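You operate a simulated robot arm through the tools that you are given. There is no shell and no other tool. Be economical: measure what you need, move in short steps, check, and stop when the job is done.

Carry out the task below with a simulated robot arm. There is one attempt and no reset: what you move stays moved.

Task
Try the table lamps and put the dead one in the small carton.
Fine: the three on the ice maker; switch the two good ones off again and leave them standing.

Only the result counts: the job must be done as asked and must still hold three seconds after the hand-in. Knocking over, shifting, dropping, spilling or breaking anything else fails it.

Robot
A 6-joint arm with a two-finger parallel gripper, fixed in place. Base frame: the origin is at the foot of the arm, x ahead of it, y to its left, z up; the work surface is at about z = 850. Readings come in mm, rad, newtons and seconds.
With the tool pointing down near the work surface it reaches from about 260 to 680 mm from the base axis. Its first joint turns from -1.152 to 1.152 rad. Payload 2.9 kg.
Tool frame: the origin (TCP) lies between the finger pads and is the grasp point; the fingertips stand 30 mm ahead of it; z points along the fingers, y is the line along which they close. Largest opening 110 mm; finger width 20, thickness 10; the body of the gripper, 48 by 112 mm, starts 55 mm behind the TCP.
Orientation is told as [roll, pitch, yaw] about the base's x, y, z axes, in that order, counted from this pose: with the fingers straight down and closing along the base's y, the tool's x points along the base's -x, its y along +y and its z along -z.

Tools
- The arm moves only by the tool move_arm. Its argument "targets" is one flat list of numbers, 7 for each row, row after row: the turn, a rotation vector about the tool's x, y, z in rad, then the shift along the tool's x, y, z in m, then the opening, from 0 (shut) to 1 (fully open). In form: [wx, wy, wz, x, y, z, grip, wx, wy, wz, x, y, z, grip, ...]. A call has 1 to 20 rows; each row is the pose to reach, as a shift and turn from the pose commanded when the call began, along the tool's axes at that moment. A row lasts 0.2 s, in which the tool goes at most 50 mm and 0.15 rad; a call with a longer step from one row to the next is refused whole, and so is a gripper value outside its range. A pose out of reach is approached as far as the arm can. The call stops where the force on the tool passes 40 N (or 10 N more than at its start, if that is more) or the arm is blocked; 0.2 s more then pass. The fingers move at their own pace (about 108 mm/s each) and stop on an object; they squeeze with about 41 N. The grip force told is the motor's: it shows also when the fingers shut on nothing. Time passes only in rows, and 0.2 s behind the last, so rows that repeat a pose let the fingers close. The reply holds the time, the measured pose of the TCP, the force on the tool along the base axes, the opening and the grip force, in the units named above and with some noise, and new pictures: "pictures" is both (left out), scene, wrist or none.
- Cameras (640 x 400 px; columns grow to the right, rows downward): "scene" is fixed at [87, 432.6, 1404.8]; the picture's right is [-0.71, -0.70, 0.00], its down [-0.27, 0.27, -0.93] and it looks along [0.65, -0.66, -0.38] (base axes); focal length 326 px, centre (320, 200). "wrist" rides on the gripper at [72, 17, -103] in the tool frame; the picture's right is [-0.23, 0.97, 0.00], its down [-0.76, -0.18, -0.62] and it looks along [-0.61, -0.14, 0.78] (tool axes); focal length 222 px, centre (320, 200).
- measure_at(camera, pixels): for up to 12 pixels [column, row] of the newest picture of that camera ("zoom" is the newest enlarged one), the place [x, y, z] in the base frame of the surface seen there, good to about 2 mm. No time passes.
- close_up(camera, box): a new picture of the part [left, top, right, bottom] of that camera's present view, enlarged. No time passes.
- close_job(): hands the job in; it is judged then, once.

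Work in short steps. Measure before you move; look again where a grasp or a placing could have gone wrong, and mend it. You have 80 turns and 200 pictures in all, those below and enlarged ones among them. Open the gripper and draw the arm clear of the work before you hand the job in, unless the task says otherwise; then end with one line.

The tools are called after "Call:" by a JSON object that holds its "op" and its "data". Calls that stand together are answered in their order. move_arm: Moves the arm, as the interface text tells. Its arguments: {"type":"object","properties":{"targets":{"type":"array"},"pictures":{"type":"string","enum":["both","scene","wrist","none"]}},"required":["targets"]} The other tools are called the same way: measure_at (camera, pixels) gives the place of the surface under pixels of a picture; close_up (camera, box) takes an enlarged picture of a part of a camera's view; close_job () hands the job in.

At the start:

```text
clock: 0.0
eef_pos: [387.4, 13.0, 1252.6]
ee_rot: [-0.001, -0.001, 0.0]
contact_force: [-0.1, 0.0, 0.1]
opening: 110.0
grasp_force: 0.1
```

scene: 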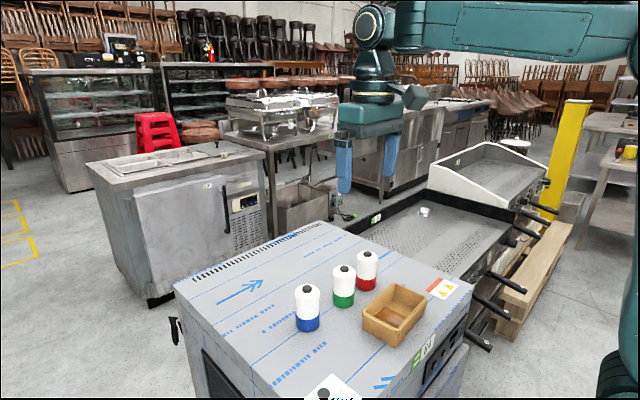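
wrist: 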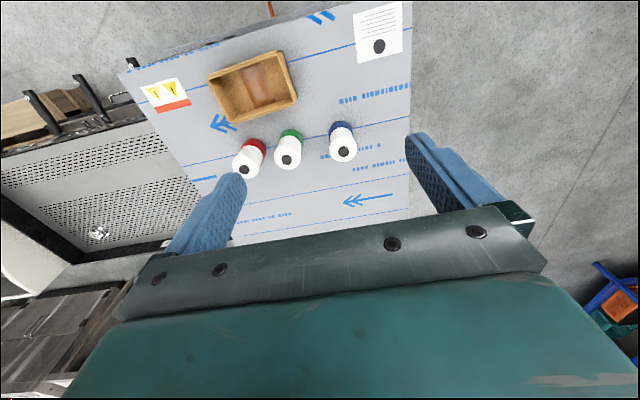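

The three lamps (white shade, coloured base) stand at scene (307,307), (344,286), (366,270), with the carton at (394,315). I'll enlarge the area and measure.

Call:
{"op": "close_up", "data": {"camera": "scene", "box": [270, 230, 470, 355]}}

Call:
{"op": "close_up", "data": {"camera": "wrist", "box": [190, 30, 390, 200]}}

Call:
{"op": "measure_at", "data": {"camera": "scene", "pixels": [[307, 288], [344, 268], [367, 254], [307, 326], [343, 303], [366, 287], [363, 318], [392, 338], [425, 300], [393, 285], [391, 318], [330, 330]]}}

```text
3.20 times, centred on (370, 292) of scene
```

zoom: 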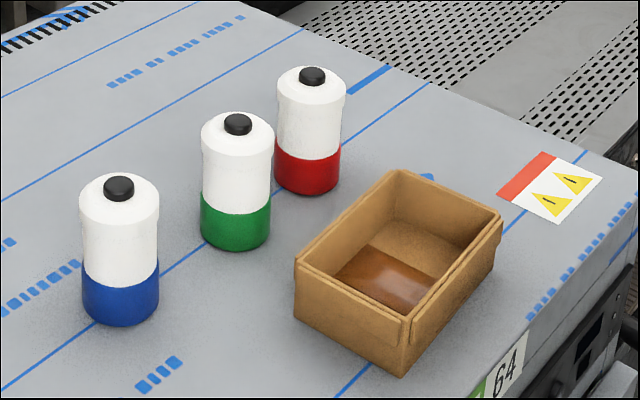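

```text
2.35 times, centred on (290, 115) of wrist
```

zoom: 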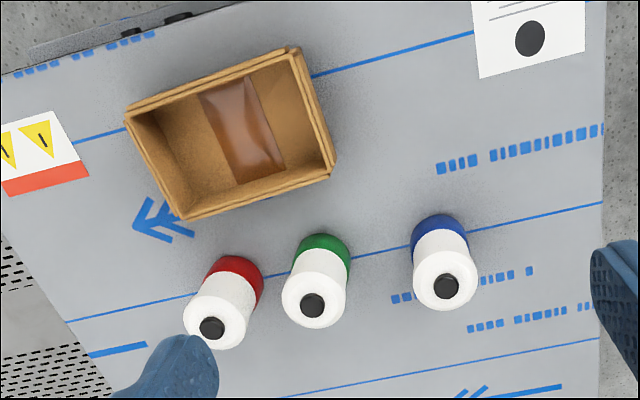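

```text
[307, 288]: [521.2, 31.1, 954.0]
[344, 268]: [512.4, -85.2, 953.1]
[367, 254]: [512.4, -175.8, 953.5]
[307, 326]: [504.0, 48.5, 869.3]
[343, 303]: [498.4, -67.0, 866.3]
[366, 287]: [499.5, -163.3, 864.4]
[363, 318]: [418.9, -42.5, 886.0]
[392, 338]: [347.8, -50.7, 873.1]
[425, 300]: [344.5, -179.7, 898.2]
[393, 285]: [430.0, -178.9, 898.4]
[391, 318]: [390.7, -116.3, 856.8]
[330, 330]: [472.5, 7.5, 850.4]
```

Each lamp has a black push button on top. I'll measure the button centres and carton edges from the wrist zoom.

Call:
{"op": "measure_at", "data": {"camera": "zoom", "pixels": [[212, 327], [312, 305], [446, 286], [212, 318], [312, 296], [446, 277], [190, 325], [235, 325], [130, 128], [183, 216], [330, 165], [293, 52]]}}

Call:
{"op": "measure_at", "data": {"camera": "scene", "pixels": [[307, 291], [344, 270], [367, 255], [307, 286], [344, 266], [367, 252], [296, 310], [319, 310], [390, 306], [405, 316]]}}

```text
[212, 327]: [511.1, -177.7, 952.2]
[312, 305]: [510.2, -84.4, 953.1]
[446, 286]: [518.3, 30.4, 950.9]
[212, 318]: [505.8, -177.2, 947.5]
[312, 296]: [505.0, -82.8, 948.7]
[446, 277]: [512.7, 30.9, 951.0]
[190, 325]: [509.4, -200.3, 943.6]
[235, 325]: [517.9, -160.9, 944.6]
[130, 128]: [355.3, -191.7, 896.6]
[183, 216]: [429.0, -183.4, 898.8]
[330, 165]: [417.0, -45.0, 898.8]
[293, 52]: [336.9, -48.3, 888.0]
```

```text
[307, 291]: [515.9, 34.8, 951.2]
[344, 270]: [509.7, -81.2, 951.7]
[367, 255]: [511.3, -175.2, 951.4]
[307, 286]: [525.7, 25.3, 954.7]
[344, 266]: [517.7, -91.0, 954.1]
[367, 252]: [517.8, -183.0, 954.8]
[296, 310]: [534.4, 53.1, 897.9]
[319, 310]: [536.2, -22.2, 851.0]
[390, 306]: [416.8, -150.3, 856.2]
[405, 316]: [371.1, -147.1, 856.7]
```

Buttons: red ≈ (513,-179), green ≈ (512,-86), blue ≈ (520,29), top z≈954. I'll shut the fingers and hover above blue with the tips at about z=987.

Call:
{"op": "move_arm", "data": {"targets": [0, 0, 0, -0.022, 0.0027, 0.039, 0, 0, 0, 0, -0.044, 0.0054, 0.078, 0, 0, 0, 0, -0.066, 0.008, 0.117, 0, 0, 0, 0, -0.088, 0.0107, 0.156, 0, 0, 0, 0, -0.11, 0.0133, 0.195, 0, 0, 0, 0, -0.132, 0.016, 0.235, 0, 0, 0, 0, -0.132, 0.016, 0.235, 0]}}

```text
clock: 1.6
eef_pos: [519.4, 27.5, 1017.7]
ee_rot: [0.001, 0.0, -0.001]
contact_force: [0.4, 1.2, -0.3]
opening: 0.1
grasp_force: 37.7
```

scene: 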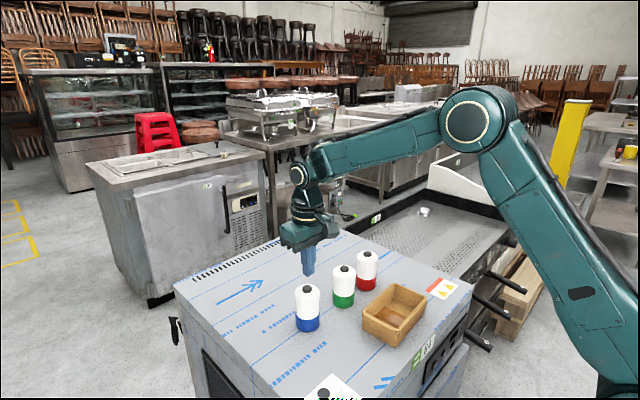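
wrist: 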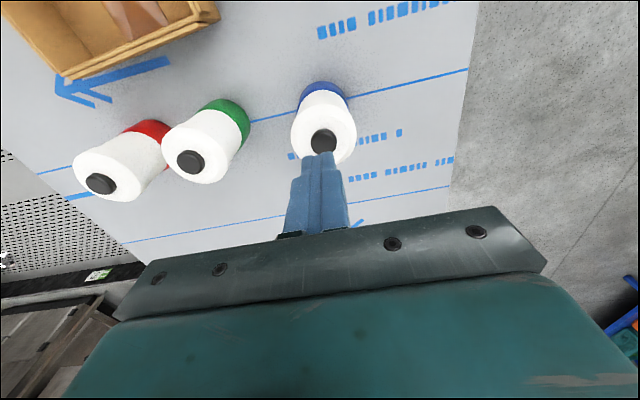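

Fingertips look just above the button at wrist (323,141). I'll check its place before descending.

Call:
{"op": "measure_at", "data": {"camera": "wrist", "pixels": [[323, 140], [312, 140], [334, 140], [323, 131], [321, 149], [189, 161], [102, 183], [190, 151], [102, 174], [189, 171], [102, 193]]}}

Call:
{"op": "move_arm", "data": {"targets": [0, 0, 0, 0, 0.001, 0.014, 0, 0, 0, 0, 0, 0.001, 0.026, 0, 0, 0, 0, 0, 0.001, 0.031, 0, 0, 0, 0, 0, 0.001, 0.033, 0, 0, 0, 0, 0, 0.001, 0.035, 0]}}

```text
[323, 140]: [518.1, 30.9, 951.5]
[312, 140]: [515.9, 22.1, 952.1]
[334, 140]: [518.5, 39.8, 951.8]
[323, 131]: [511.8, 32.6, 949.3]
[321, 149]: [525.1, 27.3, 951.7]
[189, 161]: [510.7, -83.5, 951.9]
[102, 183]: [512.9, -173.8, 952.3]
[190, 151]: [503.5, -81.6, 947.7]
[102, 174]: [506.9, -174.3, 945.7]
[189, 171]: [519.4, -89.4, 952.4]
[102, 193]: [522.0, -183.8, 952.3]
```

```text
clock: 2.8
eef_pos: [520.2, 28.0, 983.0]
ee_rot: [0.0, 0.001, -0.002]
contact_force: [1.0, 0.4, 1.0]
opening: 0.1
grasp_force: 38.2
```

scene: 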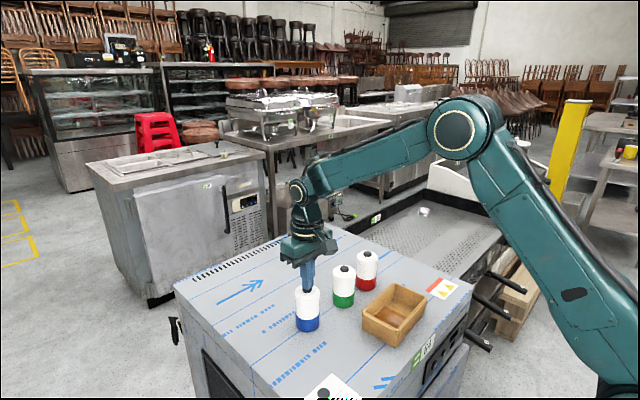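
wrist: 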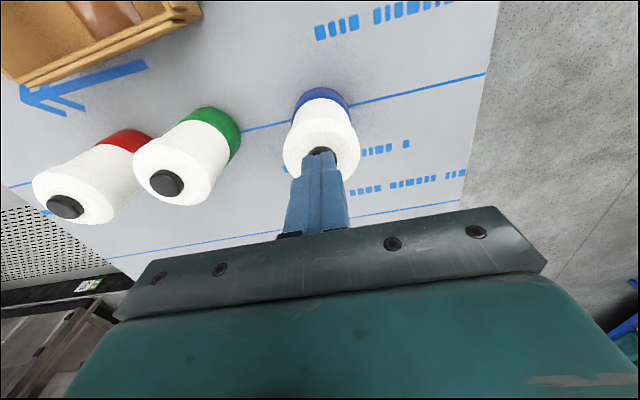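

Tip is at z≈953, with about 1 N of force, so it's at the button's top. I'll press down in 1 mm steps.

Call:
{"op": "move_arm", "data": {"targets": [0, 0, 0, 0, 0.001, 0.001, 0, 0, 0, 0, 0, 0.001, 0.002, 0, 0, 0, 0, 0, 0.001, 0.003, 0]}}

Call:
{"op": "close_up", "data": {"camera": "scene", "box": [270, 230, 470, 355]}}

```text
clock: 3.6
eef_pos: [519.9, 29.9, 979.1]
ee_rot: [0.001, 0.0, 0.0]
contact_force: [0.2, 0.0, 0.6]
opening: 0.2
grasp_force: 37.5
```

scene: 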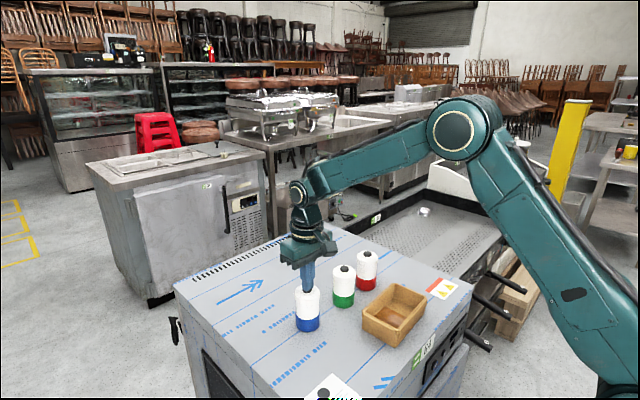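
wrist: 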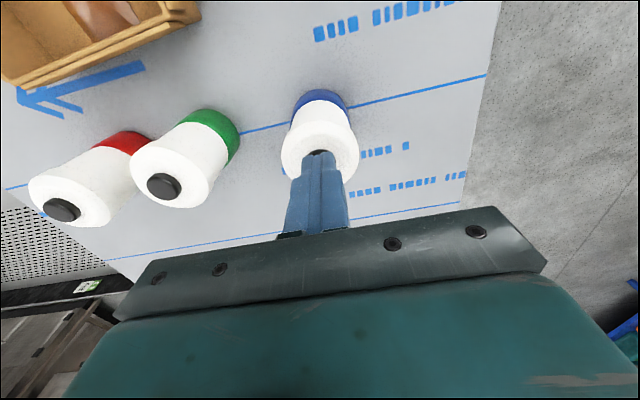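

```text
3.20 times, centred on (370, 292) of scene
```

zoom: 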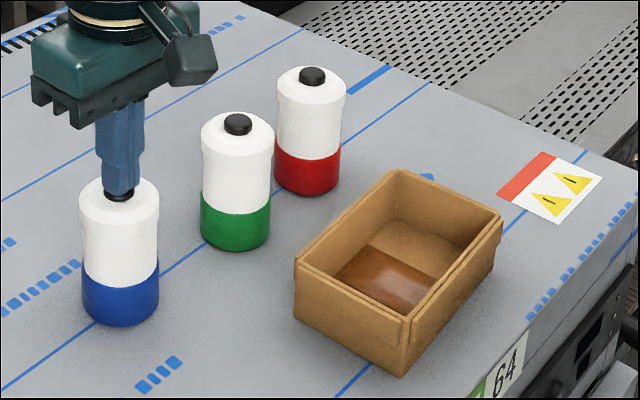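

The tip is at 949, the button is still partly out and the force is negligible. I'll press further.

Call:
{"op": "move_arm", "data": {"targets": [0, 0, 0, 0, 0, 0.001, 0, 0, 0, 0, 0, 0, 0.002, 0, 0, 0, 0, 0, 0, 0.002, 0], "pictures": "none"}}

Call:
{"op": "close_up", "data": {"camera": "scene", "box": [270, 230, 470, 355]}}

```text
clock: 4.4
eef_pos: [519.3, 29.6, 978.1]
ee_rot: [-0.001, -0.002, -0.001]
contact_force: [-0.9, -3.1, 7.8]
opening: 0.0
grasp_force: 38.1
```

```text
3.20 times, centred on (370, 292) of scene
```

zoom: 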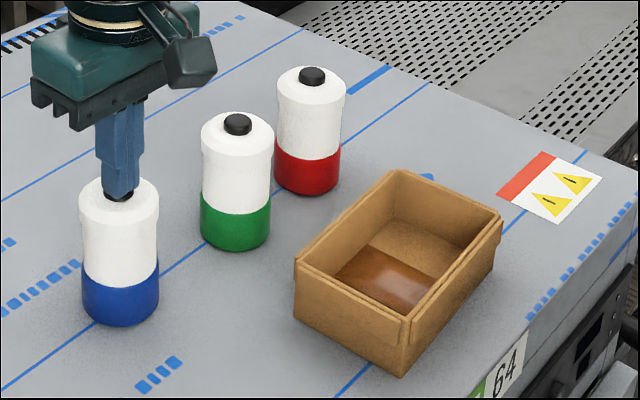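

Force is now 8 N, so contact is real. I'll press 1–2 mm more and look at the shade.

Call:
{"op": "move_arm", "data": {"targets": [0, 0, 0, 0, 0, 0.001, 0, 0, 0, 0, 0, 0, 0.001, 0], "pictures": "none"}}

Call:
{"op": "close_up", "data": {"camera": "scene", "box": [270, 230, 470, 355]}}

```text
clock: 5.0
eef_pos: [520.9, 30.2, 979.0]
ee_rot: [0.001, -0.001, 0.002]
contact_force: [-3.4, -2.9, 15.2]
opening: 0.0
grasp_force: 37.7
```

```text
3.20 times, centred on (370, 292) of scene
```

zoom: 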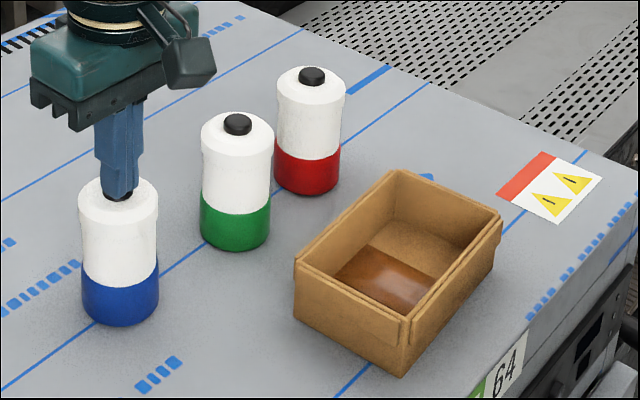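

Force rises at a hard stop around z=948, so the button is bottomed. I'll lift off and look.

Call:
{"op": "move_arm", "data": {"targets": [0, 0, 0, 0, 0, -0.005, 0, 0, 0, 0, 0, 0, -0.02, 0, 0, 0, 0, 0, 0, -0.042, 0], "pictures": "wrist"}}

Call:
{"op": "close_up", "data": {"camera": "scene", "box": [270, 230, 470, 355]}}

```text
clock: 5.8
eef_pos: [519.9, 31.6, 1019.8]
ee_rot: [0.0, 0.003, 0.0]
contact_force: [0.5, 0.4, -0.1]
opening: 0.0
grasp_force: 37.8
```

wrist: 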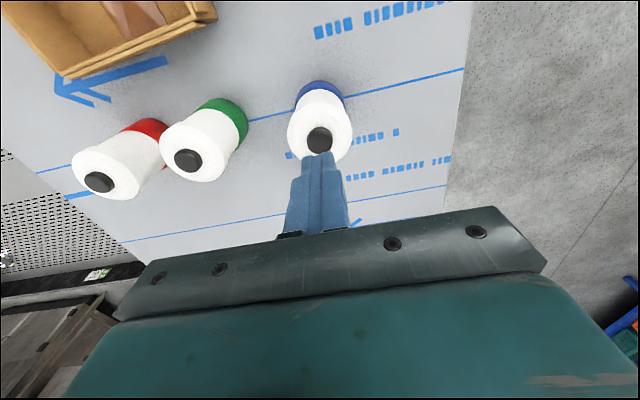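

```text
3.20 times, centred on (370, 292) of scene
```

zoom: 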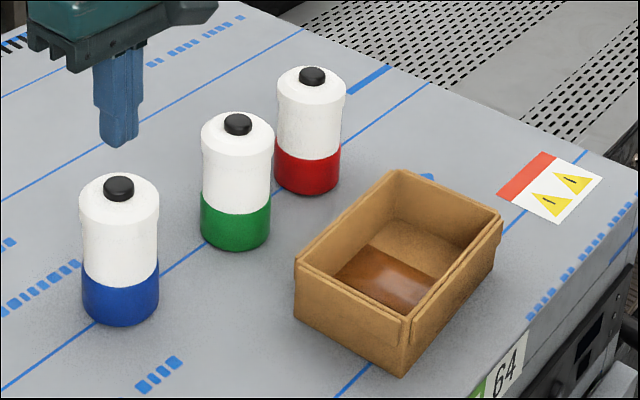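

Blue shows no light after a press to ~15 N. I'll try green for comparison: move across and press the same way.

Call:
{"op": "move_arm", "data": {"targets": [0, 0, 0, 0.003, -0.039, 0, 0, 0, 0, 0, 0.006, -0.078, 0, 0, 0, 0, 0, 0.008, -0.116, 0, 0, 0, 0, 0, 0.008, -0.116, 0.0, 0, 0, 0, 0, 0.008, -0.116, 0.02, 0, 0, 0, 0, 0.008, -0.116, 0.032, 0, 0, 0, 0, 0.008, -0.116, 0.036, 0, 0, 0, 0, 0.008, -0.116, 0.039, 0, 0, 0, 0, 0.008, -0.116, 0.041, 0, 0, 0, 0, 0.008, -0.116, 0.042, 0, 0, 0, 0, 0.008, -0.116, 0.043, 0], "pictures": "wrist"}}

Call:
{"op": "close_up", "data": {"camera": "scene", "box": [270, 230, 470, 355]}}

```text
clock: 8.2
eef_pos: [512.4, -85.2, 978.2]
ee_rot: [0.0, -0.004, 0.0]
contact_force: [0.2, 1.4, 19.5]
opening: 0.0
grasp_force: 37.7
```

wrist: 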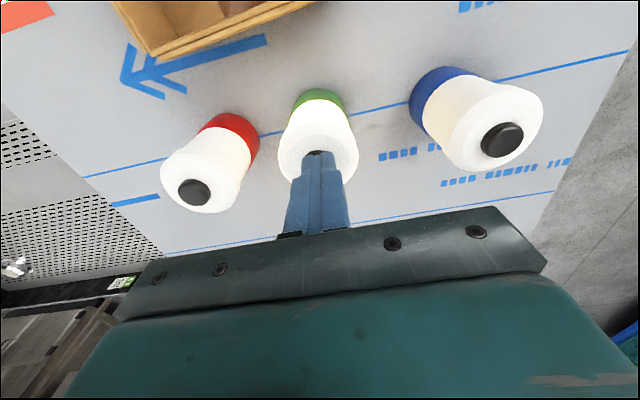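

```text
3.20 times, centred on (370, 292) of scene
```

zoom: 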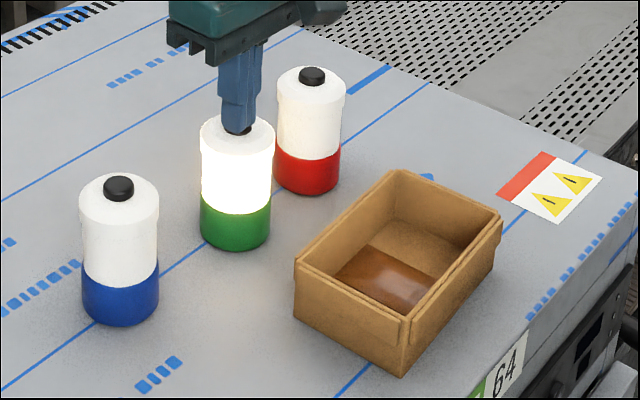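

Green lights brightly: it works. I'll release and press it again to switch it off, then lift.

Call:
{"op": "move_arm", "data": {"targets": [0, 0, 0, 0, 0, -0.01, 0, 0, 0, 0, 0, 0, -0.025, 0, 0, 0, 0, 0, 0, -0.025, 0], "pictures": "none"}}

Call:
{"op": "close_up", "data": {"camera": "scene", "box": [270, 230, 470, 355]}}

Call:
{"op": "move_arm", "data": {"targets": [0, 0, 0, 0, 0, 0.012, 0, 0, 0, 0, 0, 0, 0.018, 0, 0, 0, 0, 0, 0, 0.021, 0, 0, 0, 0, 0, 0, 0.023, 0, 0, 0, 0, 0, 0, 0.024, 0, 0, 0, 0, 0, 0, 0.025, 0, 0, 0, 0, 0, 0, 0.015, 0, 0, 0, 0, 0, 0, -0.016, 0], "pictures": "none"}}

Call:
{"op": "close_up", "data": {"camera": "scene", "box": [270, 230, 470, 355]}}

```text
clock: 9.0
eef_pos: [511.9, -84.8, 1001.1]
ee_rot: [0.001, 0.003, 0.0]
contact_force: [-0.3, -0.3, -0.6]
opening: 0.2
grasp_force: 37.6
```

```text
3.20 times, centred on (370, 292) of scene
```

zoom: 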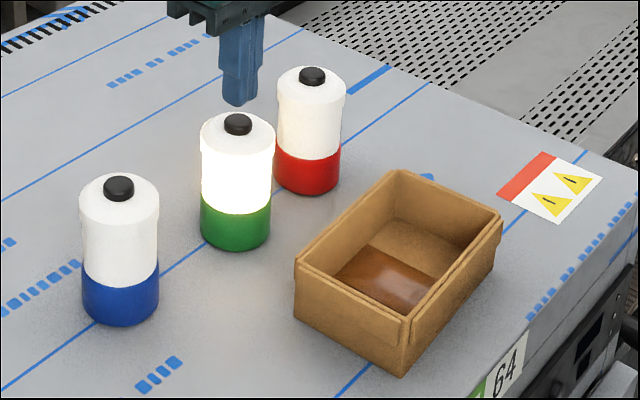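

```text
clock: 10.8
eef_pos: [511.6, -84.5, 1017.0]
ee_rot: [0.001, -0.002, 0.0]
contact_force: [0.6, -1.1, 0.0]
opening: 0.1
grasp_force: 37.6
```

```text
3.20 times, centred on (370, 292) of scene
```

zoom: 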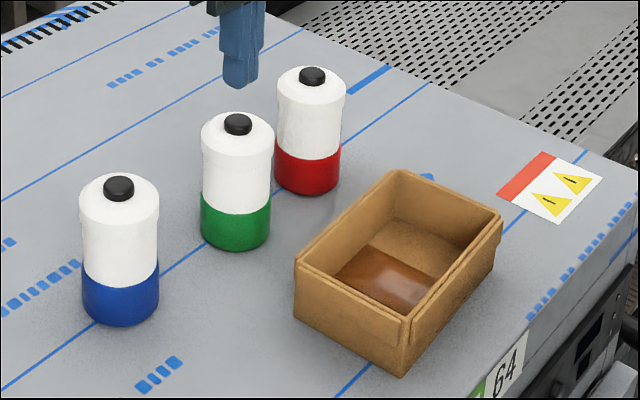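

Green is off again. Next is red at (513,-179).

Call:
{"op": "move_arm", "data": {"targets": [0, 0, 0, 0, -0.035, 0, 0, 0, 0, 0, -0.001, -0.07, 0, 0, 0, 0, 0, -0.001, -0.093, 0, 0, 0, 0, 0, -0.001, -0.093, 0.0, 0, 0, 0, 0, -0.001, -0.093, 0.02, 0, 0, 0, 0, -0.001, -0.093, 0.03, 0, 0, 0, 0, -0.001, -0.093, 0.034, 0, 0, 0, 0, -0.001, -0.093, 0.037, 0, 0, 0, 0, -0.001, -0.093, 0.039, 0, 0, 0, 0, -0.001, -0.093, 0.04, 0, 0, 0, 0, -0.001, -0.093, 0.041, 0], "pictures": "wrist"}}

Call:
{"op": "close_up", "data": {"camera": "scene", "box": [270, 230, 470, 355]}}

```text
clock: 13.2
eef_pos: [513.4, -177.8, 978.9]
ee_rot: [-0.003, -0.002, -0.001]
contact_force: [-4.9, 0.1, 23.3]
opening: 0.0
grasp_force: 37.7
```

wrist: 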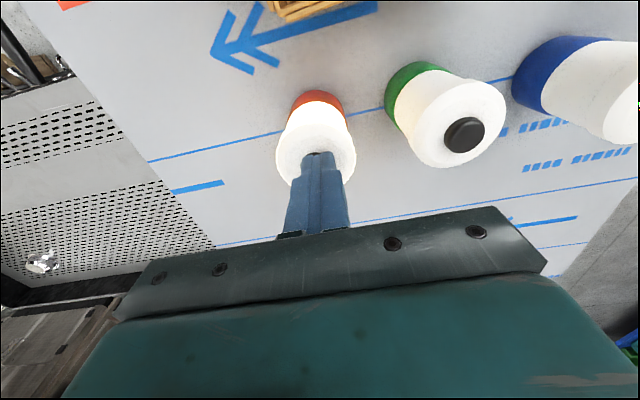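

```text
3.20 times, centred on (370, 292) of scene
```

zoom: 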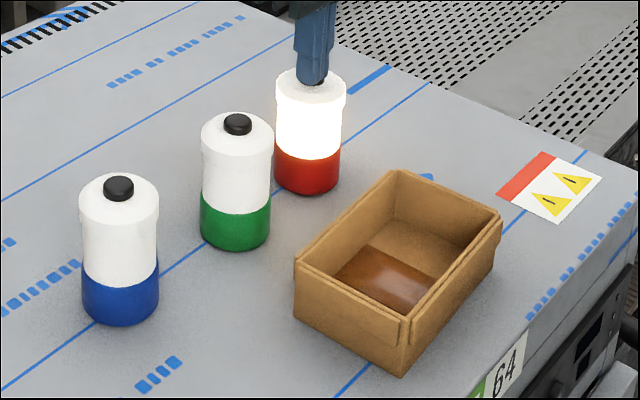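

Red works too. I'll release and press once more to switch it off.

Call:
{"op": "move_arm", "data": {"targets": [0, 0, 0, 0, 0, -0.01, 0, 0, 0, 0, 0, 0, -0.025, 0, 0, 0, 0, 0, 0, -0.025, 0, 0, 0, 0, 0, 0, -0.013, 0, 0, 0, 0, 0, 0, -0.007, 0, 0, 0, 0, 0, 0, -0.004, 0, 0, 0, 0, 0, 0, -0.002, 0, 0, 0, 0, 0, 0, -0.001, 0, 0, 0, 0, 0, 0, 0, 0, 0, 0, 0, 0, 0, -0.01, 0, 0, 0, 0, 0, 0, -0.041, 0], "pictures": "none"}}

Call:
{"op": "close_up", "data": {"camera": "scene", "box": [270, 230, 470, 355]}}

```text
clock: 15.6
eef_pos: [513.7, -177.3, 1015.9]
ee_rot: [0.0, -0.001, 0.0]
contact_force: [-0.2, 0.2, 0.8]
opening: 0.1
grasp_force: 37.5
```

```text
3.20 times, centred on (370, 292) of scene
```

zoom: 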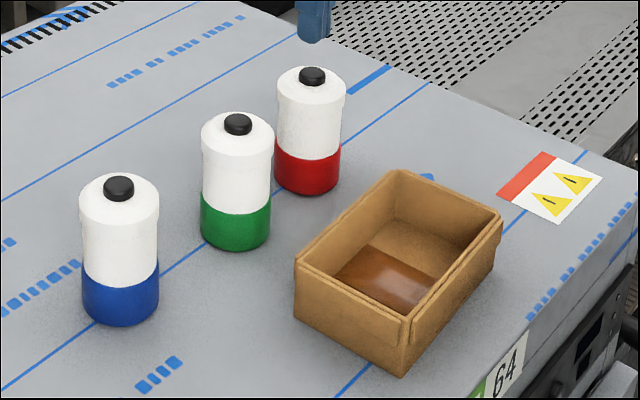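

Red is off. To be sure about blue, I'll press it again a little harder, since the first press reached only 15 N.

Call:
{"op": "move_arm", "data": {"targets": [0, 0, 0, -0.001, 0.042, 0, 0, 0, 0, 0, -0.003, 0.084, 0, 0, 0, 0, 0, -0.004, 0.126, 0, 0, 0, 0, 0, -0.005, 0.168, 0, 0, 0, 0, 0, -0.006, 0.207, 0, 0, 0, 0, 0, -0.006, 0.207, 0, 0, 0, 0, 0, -0.006, 0.207, 0.02, 0, 0, 0, 0, -0.006, 0.207, 0.03, 0, 0, 0, 0, -0.006, 0.207, 0.034, 0, 0, 0, 0, -0.006, 0.207, 0.037, 0, 0, 0, 0, -0.006, 0.207, 0.039, 0, 0, 0, 0, -0.006, 0.207, 0.04, 0, 0, 0, 0, -0.006, 0.207, 0.041, 0, 0, 0, 0, -0.006, 0.207, 0.042, 0], "pictures": "none"}}

Call:
{"op": "close_up", "data": {"camera": "scene", "box": [270, 230, 470, 355]}}

```text
clock: 18.6
eef_pos: [520.3, 29.1, 977.3]
ee_rot: [0.0, -0.005, 0.001]
contact_force: [-5.6, 0.4, 34.3]
opening: 0.0
grasp_force: 37.7
```

```text
3.20 times, centred on (370, 292) of scene
```

zoom: 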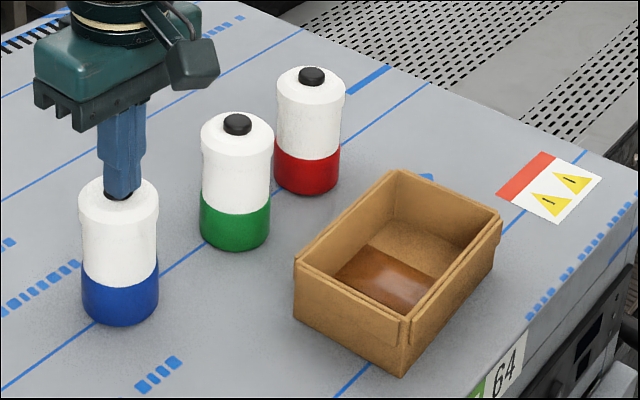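

Blue stays dark at 34 N, so it's the dead one. I'll lift, open the fingers, and check the wrist view before descending around it.

Call:
{"op": "move_arm", "data": {"targets": [0, 0, 0, 0, 0, -0.01, 0, 0, 0, 0, 0, 0, -0.042, 0, 0, 0, 0, 0, 0, -0.042, 0.9, 0, 0, 0, 0, 0, -0.042, 0.9, 0, 0, 0, 0, 0, -0.042, 0.9], "pictures": "both"}}

```text
clock: 19.8
eef_pos: [519.0, 28.5, 1016.3]
ee_rot: [-0.001, 0.001, -0.001]
contact_force: [-0.7, 0.6, -0.9]
opening: 98.9
grasp_force: 0.0
```

scene: 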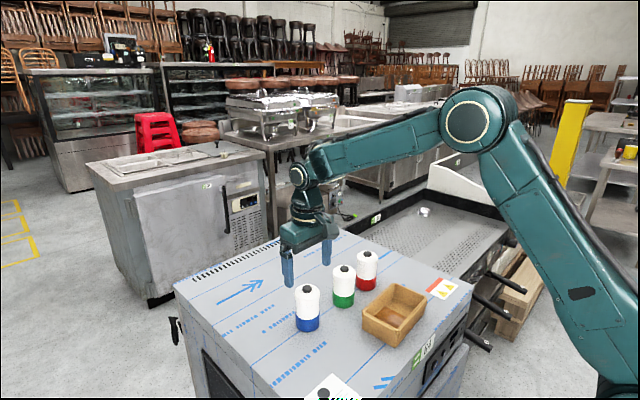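
wrist: 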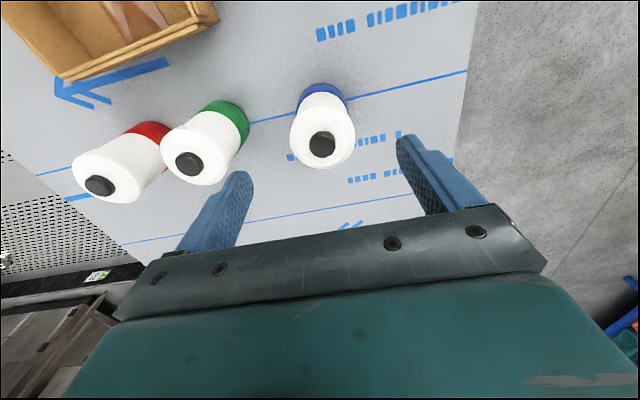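

The fingers at wrist (235,190) and (415,150) straddle blue, and green is clear of the left one. I'll descend 96 mm to TCP z≈920 and close.

Call:
{"op": "move_arm", "data": {"targets": [0, 0, 0, 0, 0.001, 0.03, 0.85, 0, 0, 0, 0, 0.001, 0.06, 0.85, 0, 0, 0, 0, 0.001, 0.08, 0.85, 0, 0, 0, 0, 0.001, 0.096, 0.85, 0, 0, 0, 0, 0.001, 0.096, 0.85], "pictures": "both"}}

```text
clock: 21.0
eef_pos: [518.3, 29.2, 919.4]
ee_rot: [0.0, -0.002, 0.0]
contact_force: [-0.5, 0.2, 0.3]
opening: 93.5
grasp_force: 0.0
```

scene: 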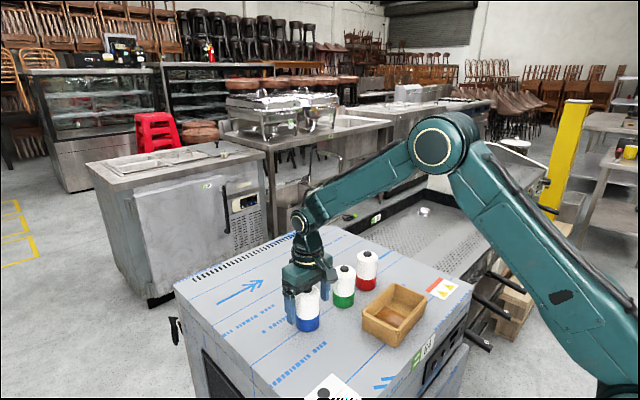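
wrist: 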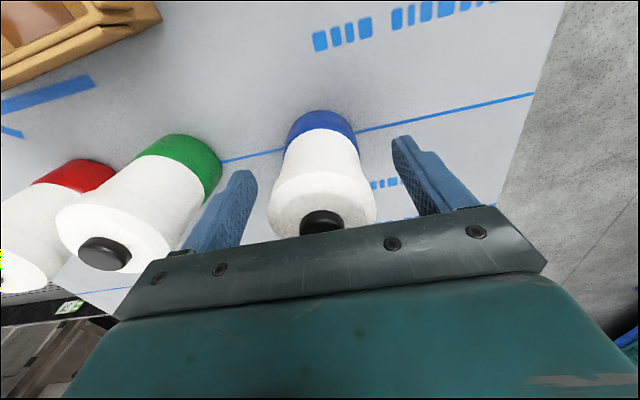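

Clear all round; close and lift 20 mm.

Call:
{"op": "move_arm", "data": {"targets": [0, 0, 0, 0, 0, 0, 0.4, 0, 0, 0, 0, 0, 0, 0.2, 0, 0, 0, 0, 0, 0, 0.2, 0, 0, 0, 0, 0, 0, 0.2, 0, 0, 0, 0, 0, -0.01, 0.2, 0, 0, 0, 0, 0, -0.02, 0.2], "pictures": "both"}}

```text
clock: 22.4
eef_pos: [517.9, 30.3, 939.7]
ee_rot: [-0.001, 0.0, 0.002]
contact_force: [0.3, 0.1, -3.5]
opening: 55.4
grasp_force: 40.9
```

scene: 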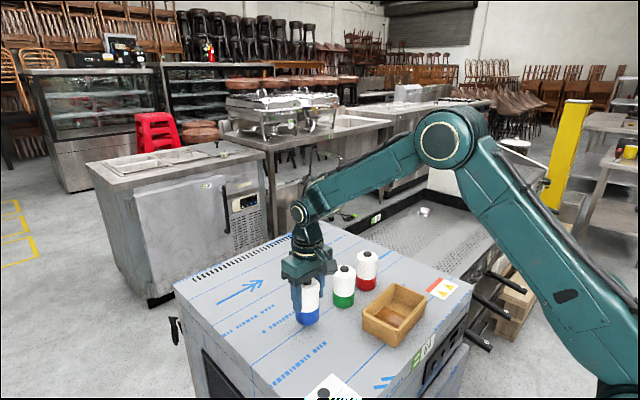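
wrist: 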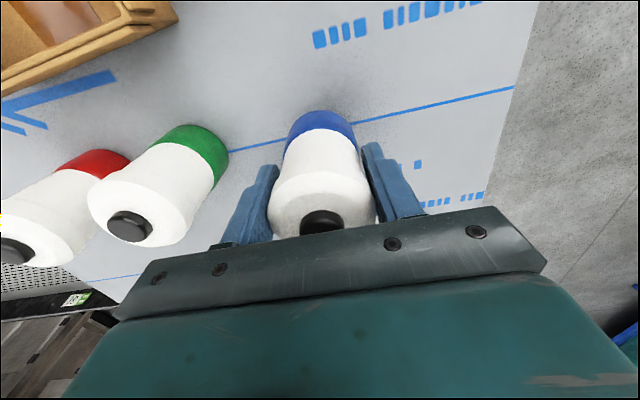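

Blue is gripped (55 mm, 3.5 N weight). I'll lift to clear, and measure the carton interior on an enlargement.

Call:
{"op": "move_arm", "data": {"targets": [0, 0, 0, 0, 0, -0.04, 0.2, 0, 0, 0, 0, 0, -0.08, 0.2, 0, 0, 0, 0, 0, -0.11, 0.2, 0, 0, 0, 0.045, 0, -0.11, 0.2, 0, 0, 0, 0.09, 0, -0.11, 0.2, 0, 0, 0, 0.13, 0, -0.11, 0.2], "pictures": "wrist"}}

Call:
{"op": "close_up", "data": {"camera": "scene", "box": [344, 270, 440, 360]}}

```text
clock: 23.8
eef_pos: [388.3, 31.9, 1051.5]
ee_rot: [-0.001, 0.0, 0.0]
contact_force: [0.1, -0.4, -3.6]
opening: 55.0
grasp_force: 40.9
```

wrist: 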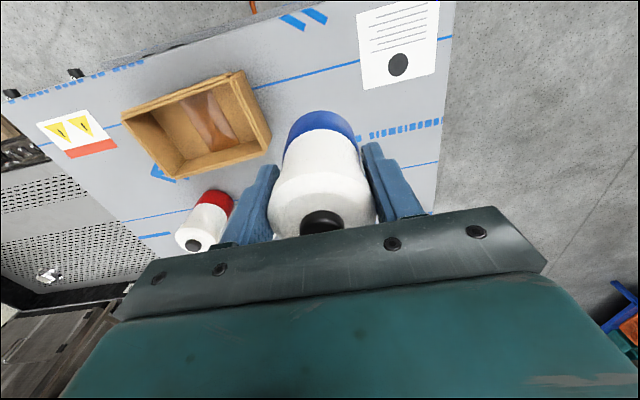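

```text
4.44 times, centred on (392, 315) of scene
```

zoom: 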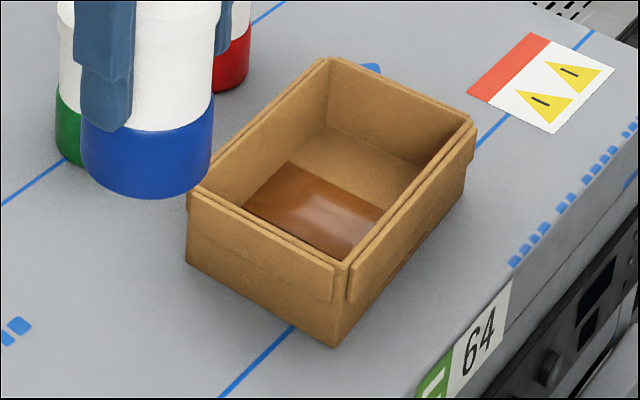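

Measuring the carton's rim and inner faces in this enlargement.

Call:
{"op": "measure_at", "data": {"camera": "zoom", "pixels": [[340, 262], [200, 192], [325, 62], [468, 120], [270, 225], [400, 90], [405, 190], [265, 125], [325, 125], [440, 175], [345, 150], [300, 205]]}}

Call:
{"op": "close_up", "data": {"camera": "wrist", "box": [110, 60, 280, 190]}}

```text
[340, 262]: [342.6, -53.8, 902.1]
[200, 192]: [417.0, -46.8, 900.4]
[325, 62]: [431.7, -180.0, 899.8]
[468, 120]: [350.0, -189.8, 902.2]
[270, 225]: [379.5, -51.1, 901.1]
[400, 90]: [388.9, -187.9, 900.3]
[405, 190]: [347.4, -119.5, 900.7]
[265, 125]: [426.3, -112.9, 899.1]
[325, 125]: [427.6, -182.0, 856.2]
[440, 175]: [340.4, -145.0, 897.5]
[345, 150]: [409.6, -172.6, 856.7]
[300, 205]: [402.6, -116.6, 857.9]
```

```text
3.08 times, centred on (195, 125) of wrist
```

zoom: 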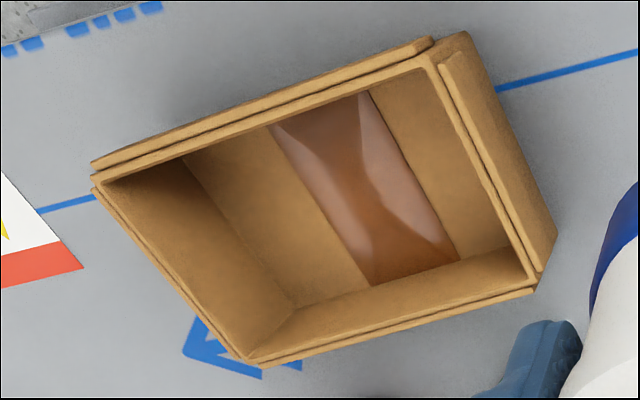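

Carton centre ≈ (386.5,-119), inner width ≈74 mm, floor z≈857; the 55 mm lamp fits upright. I'll move over it, partly down to base z≈920.

Call:
{"op": "move_arm", "data": {"targets": [0, 0, 0, 0.001, -0.04, 0, 0.2, 0, 0, 0, 0.002, -0.08, 0, 0.2, 0, 0, 0, 0.002, -0.12, 0, 0.2, 0, 0, 0, 0.002, -0.151, 0, 0.2, 0, 0, 0, 0.002, -0.151, 0.03, 0.2, 0, 0, 0, 0.002, -0.151, 0.06, 0.2, 0, 0, 0, 0.002, -0.151, 0.06, 0.2], "pictures": "wrist"}}

Call:
{"op": "close_up", "data": {"camera": "scene", "box": [320, 230, 460, 350]}}

```text
clock: 25.4
eef_pos: [387.8, -120.3, 990.4]
ee_rot: [-0.002, 0.002, -0.001]
contact_force: [-0.2, 0.8, -4.0]
opening: 55.2
grasp_force: 40.8
```

wrist: 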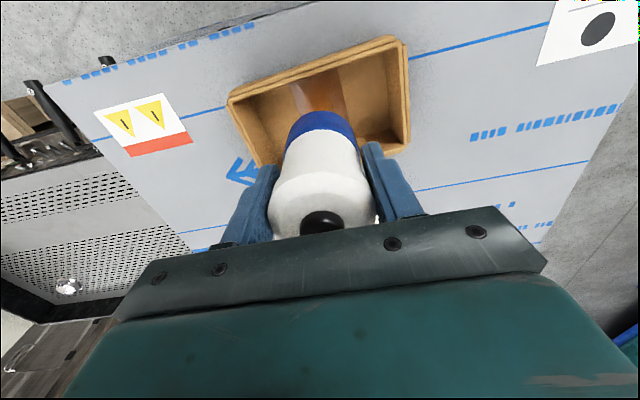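

```text
3.33 times, centred on (390, 290) of scene
```

zoom: 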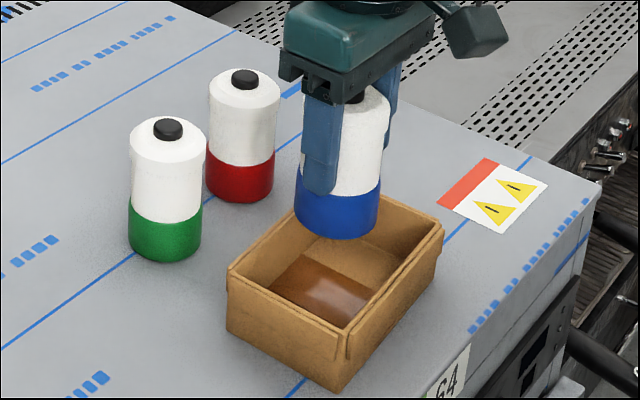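

The lamp is centred over the carton. I'll lower it, slowing near the floor.

Call:
{"op": "move_arm", "data": {"targets": [0, 0, 0, 0.001, 0, 0.02, 0.2, 0, 0, 0, 0.001, 0, 0.038, 0.2, 0, 0, 0, 0.001, 0, 0.05, 0.2, 0, 0, 0, 0.001, 0, 0.057, 0.2, 0, 0, 0, 0.001, 0, 0.061, 0.2], "pictures": "wrist"}}

Call:
{"op": "close_up", "data": {"camera": "scene", "box": [320, 230, 460, 350]}}

```text
clock: 26.6
eef_pos: [386.7, -120.6, 930.0]
ee_rot: [0.0, 0.0, 0.0]
contact_force: [-0.5, 0.0, -3.3]
opening: 55.2
grasp_force: 41.5
```

wrist: 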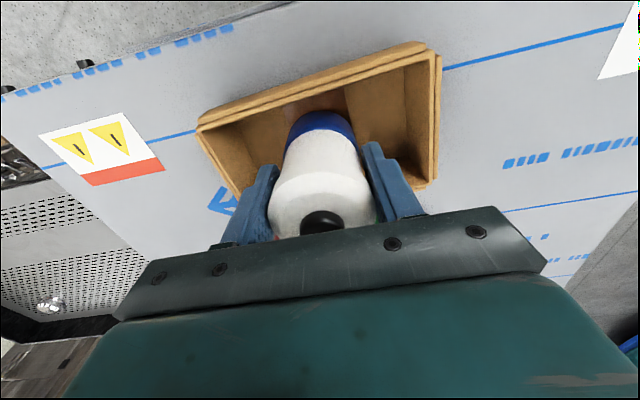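

```text
3.33 times, centred on (390, 290) of scene
```

zoom: 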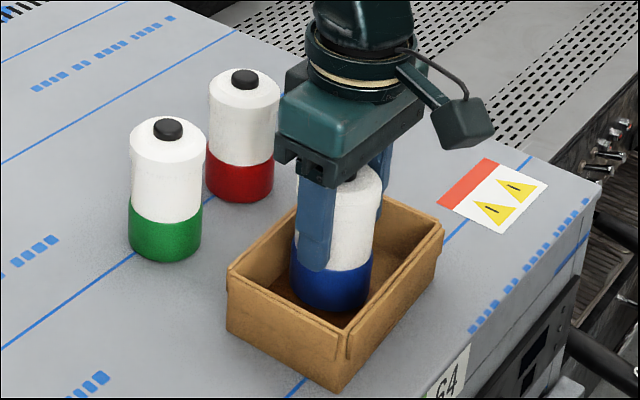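

Inside, still hanging about 3 mm above the floor. I'll go down in 1 mm steps until the weight comes off.

Call:
{"op": "move_arm", "data": {"targets": [0, 0, 0, 0, 0, 0.001, 0.2, 0, 0, 0, 0, 0, 0.002, 0.2, 0, 0, 0, 0, 0, 0.003, 0.2, 0, 0, 0, 0, 0, 0.003, 0.2], "pictures": "none"}}

```text
clock: 27.6
eef_pos: [385.4, -122.6, 927.3]
ee_rot: [-0.001, -0.001, -0.001]
contact_force: [-0.6, -0.3, -3.5]
opening: 54.7
grasp_force: 41.1
```

Call:
{"op": "move_arm", "data": {"targets": [0, 0, 0, 0, 0, 0.001, 0.2, 0, 0, 0, 0, 0, 0.002, 0.2, 0, 0, 0, 0, 0, 0.002, 0.2], "pictures": "none"}}

```text
clock: 28.4
eef_pos: [387.1, -122.0, 925.5]
ee_rot: [-0.001, -0.001, 0.0]
contact_force: [-2.6, -0.6, 11.6]
opening: 55.2
grasp_force: 41.2
```

The base is on the floor (11.6 N). I'll open moderately, to 77 mm so the fingers stay inside the end walls, then rise.

Call:
{"op": "move_arm", "data": {"targets": [0, 0, 0, 0, 0, -0.001, 0.2, 0, 0, 0, 0, 0, -0.001, 0.6, 0, 0, 0, 0, 0, -0.001, 0.7, 0, 0, 0, 0, 0, -0.001, 0.7, 0, 0, 0, 0, 0, -0.02, 0.7, 0, 0, 0, 0, 0, -0.06, 0.7, 0, 0, 0, 0, 0, -0.1, 0.7, 0, 0, 0, 0, 0, -0.14, 0.7, 0, 0, 0, 0, 0, -0.18, 0.7, 0, 0, 0, 0, 0, -0.22, 0.7, 0, 0, 0, 0, 0, -0.26, 0.7, 0, 0, 0, 0, 0, -0.3, 0.7], "pictures": "both"}}

Call:
{"op": "close_up", "data": {"camera": "scene", "box": [270, 230, 470, 355]}}

```text
clock: 31.0
eef_pos: [385.7, -122.3, 1224.7]
ee_rot: [0.0, 0.001, 0.0]
contact_force: [-0.8, -1.0, 0.6]
opening: 77.2
grasp_force: 0.0
```

scene: 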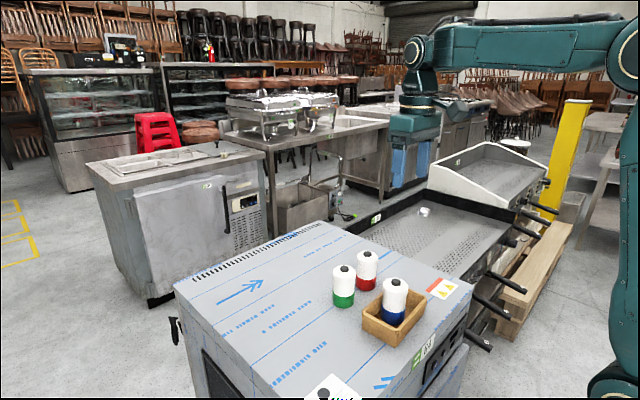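
wrist: 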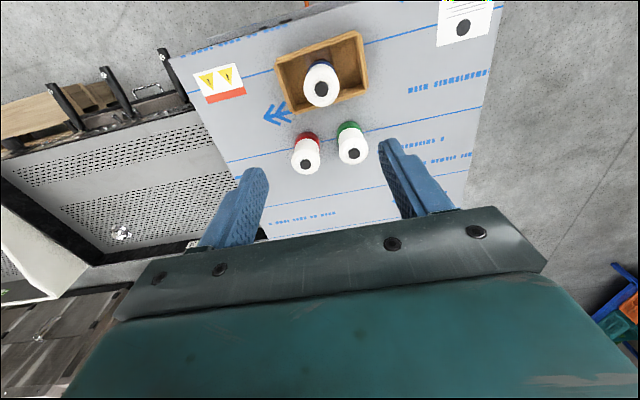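

```text
3.20 times, centred on (370, 292) of scene
```

zoom: 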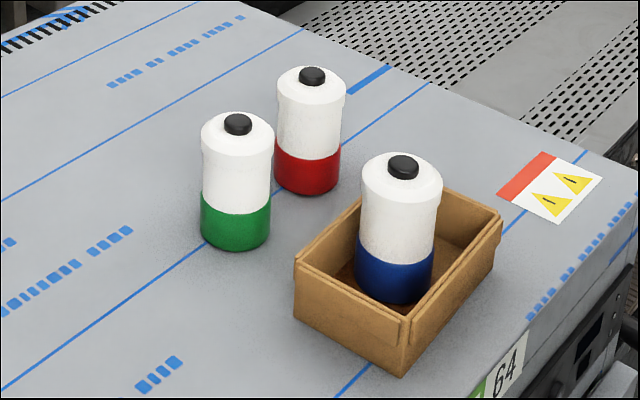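

The blue lamp stands upright in the carton, which hasn't moved. Red and green are off and standing in their places, and the arm is clear with the gripper open, so I'll hand in.

Call:
{"op": "close_job", "data": {}}

```text
The job is handed in.
```

The blue lamp was the dead one: it stayed dark on two presses and now stands in the small carton. The green and red lamps both lit, and they are switched off and standing where they were.
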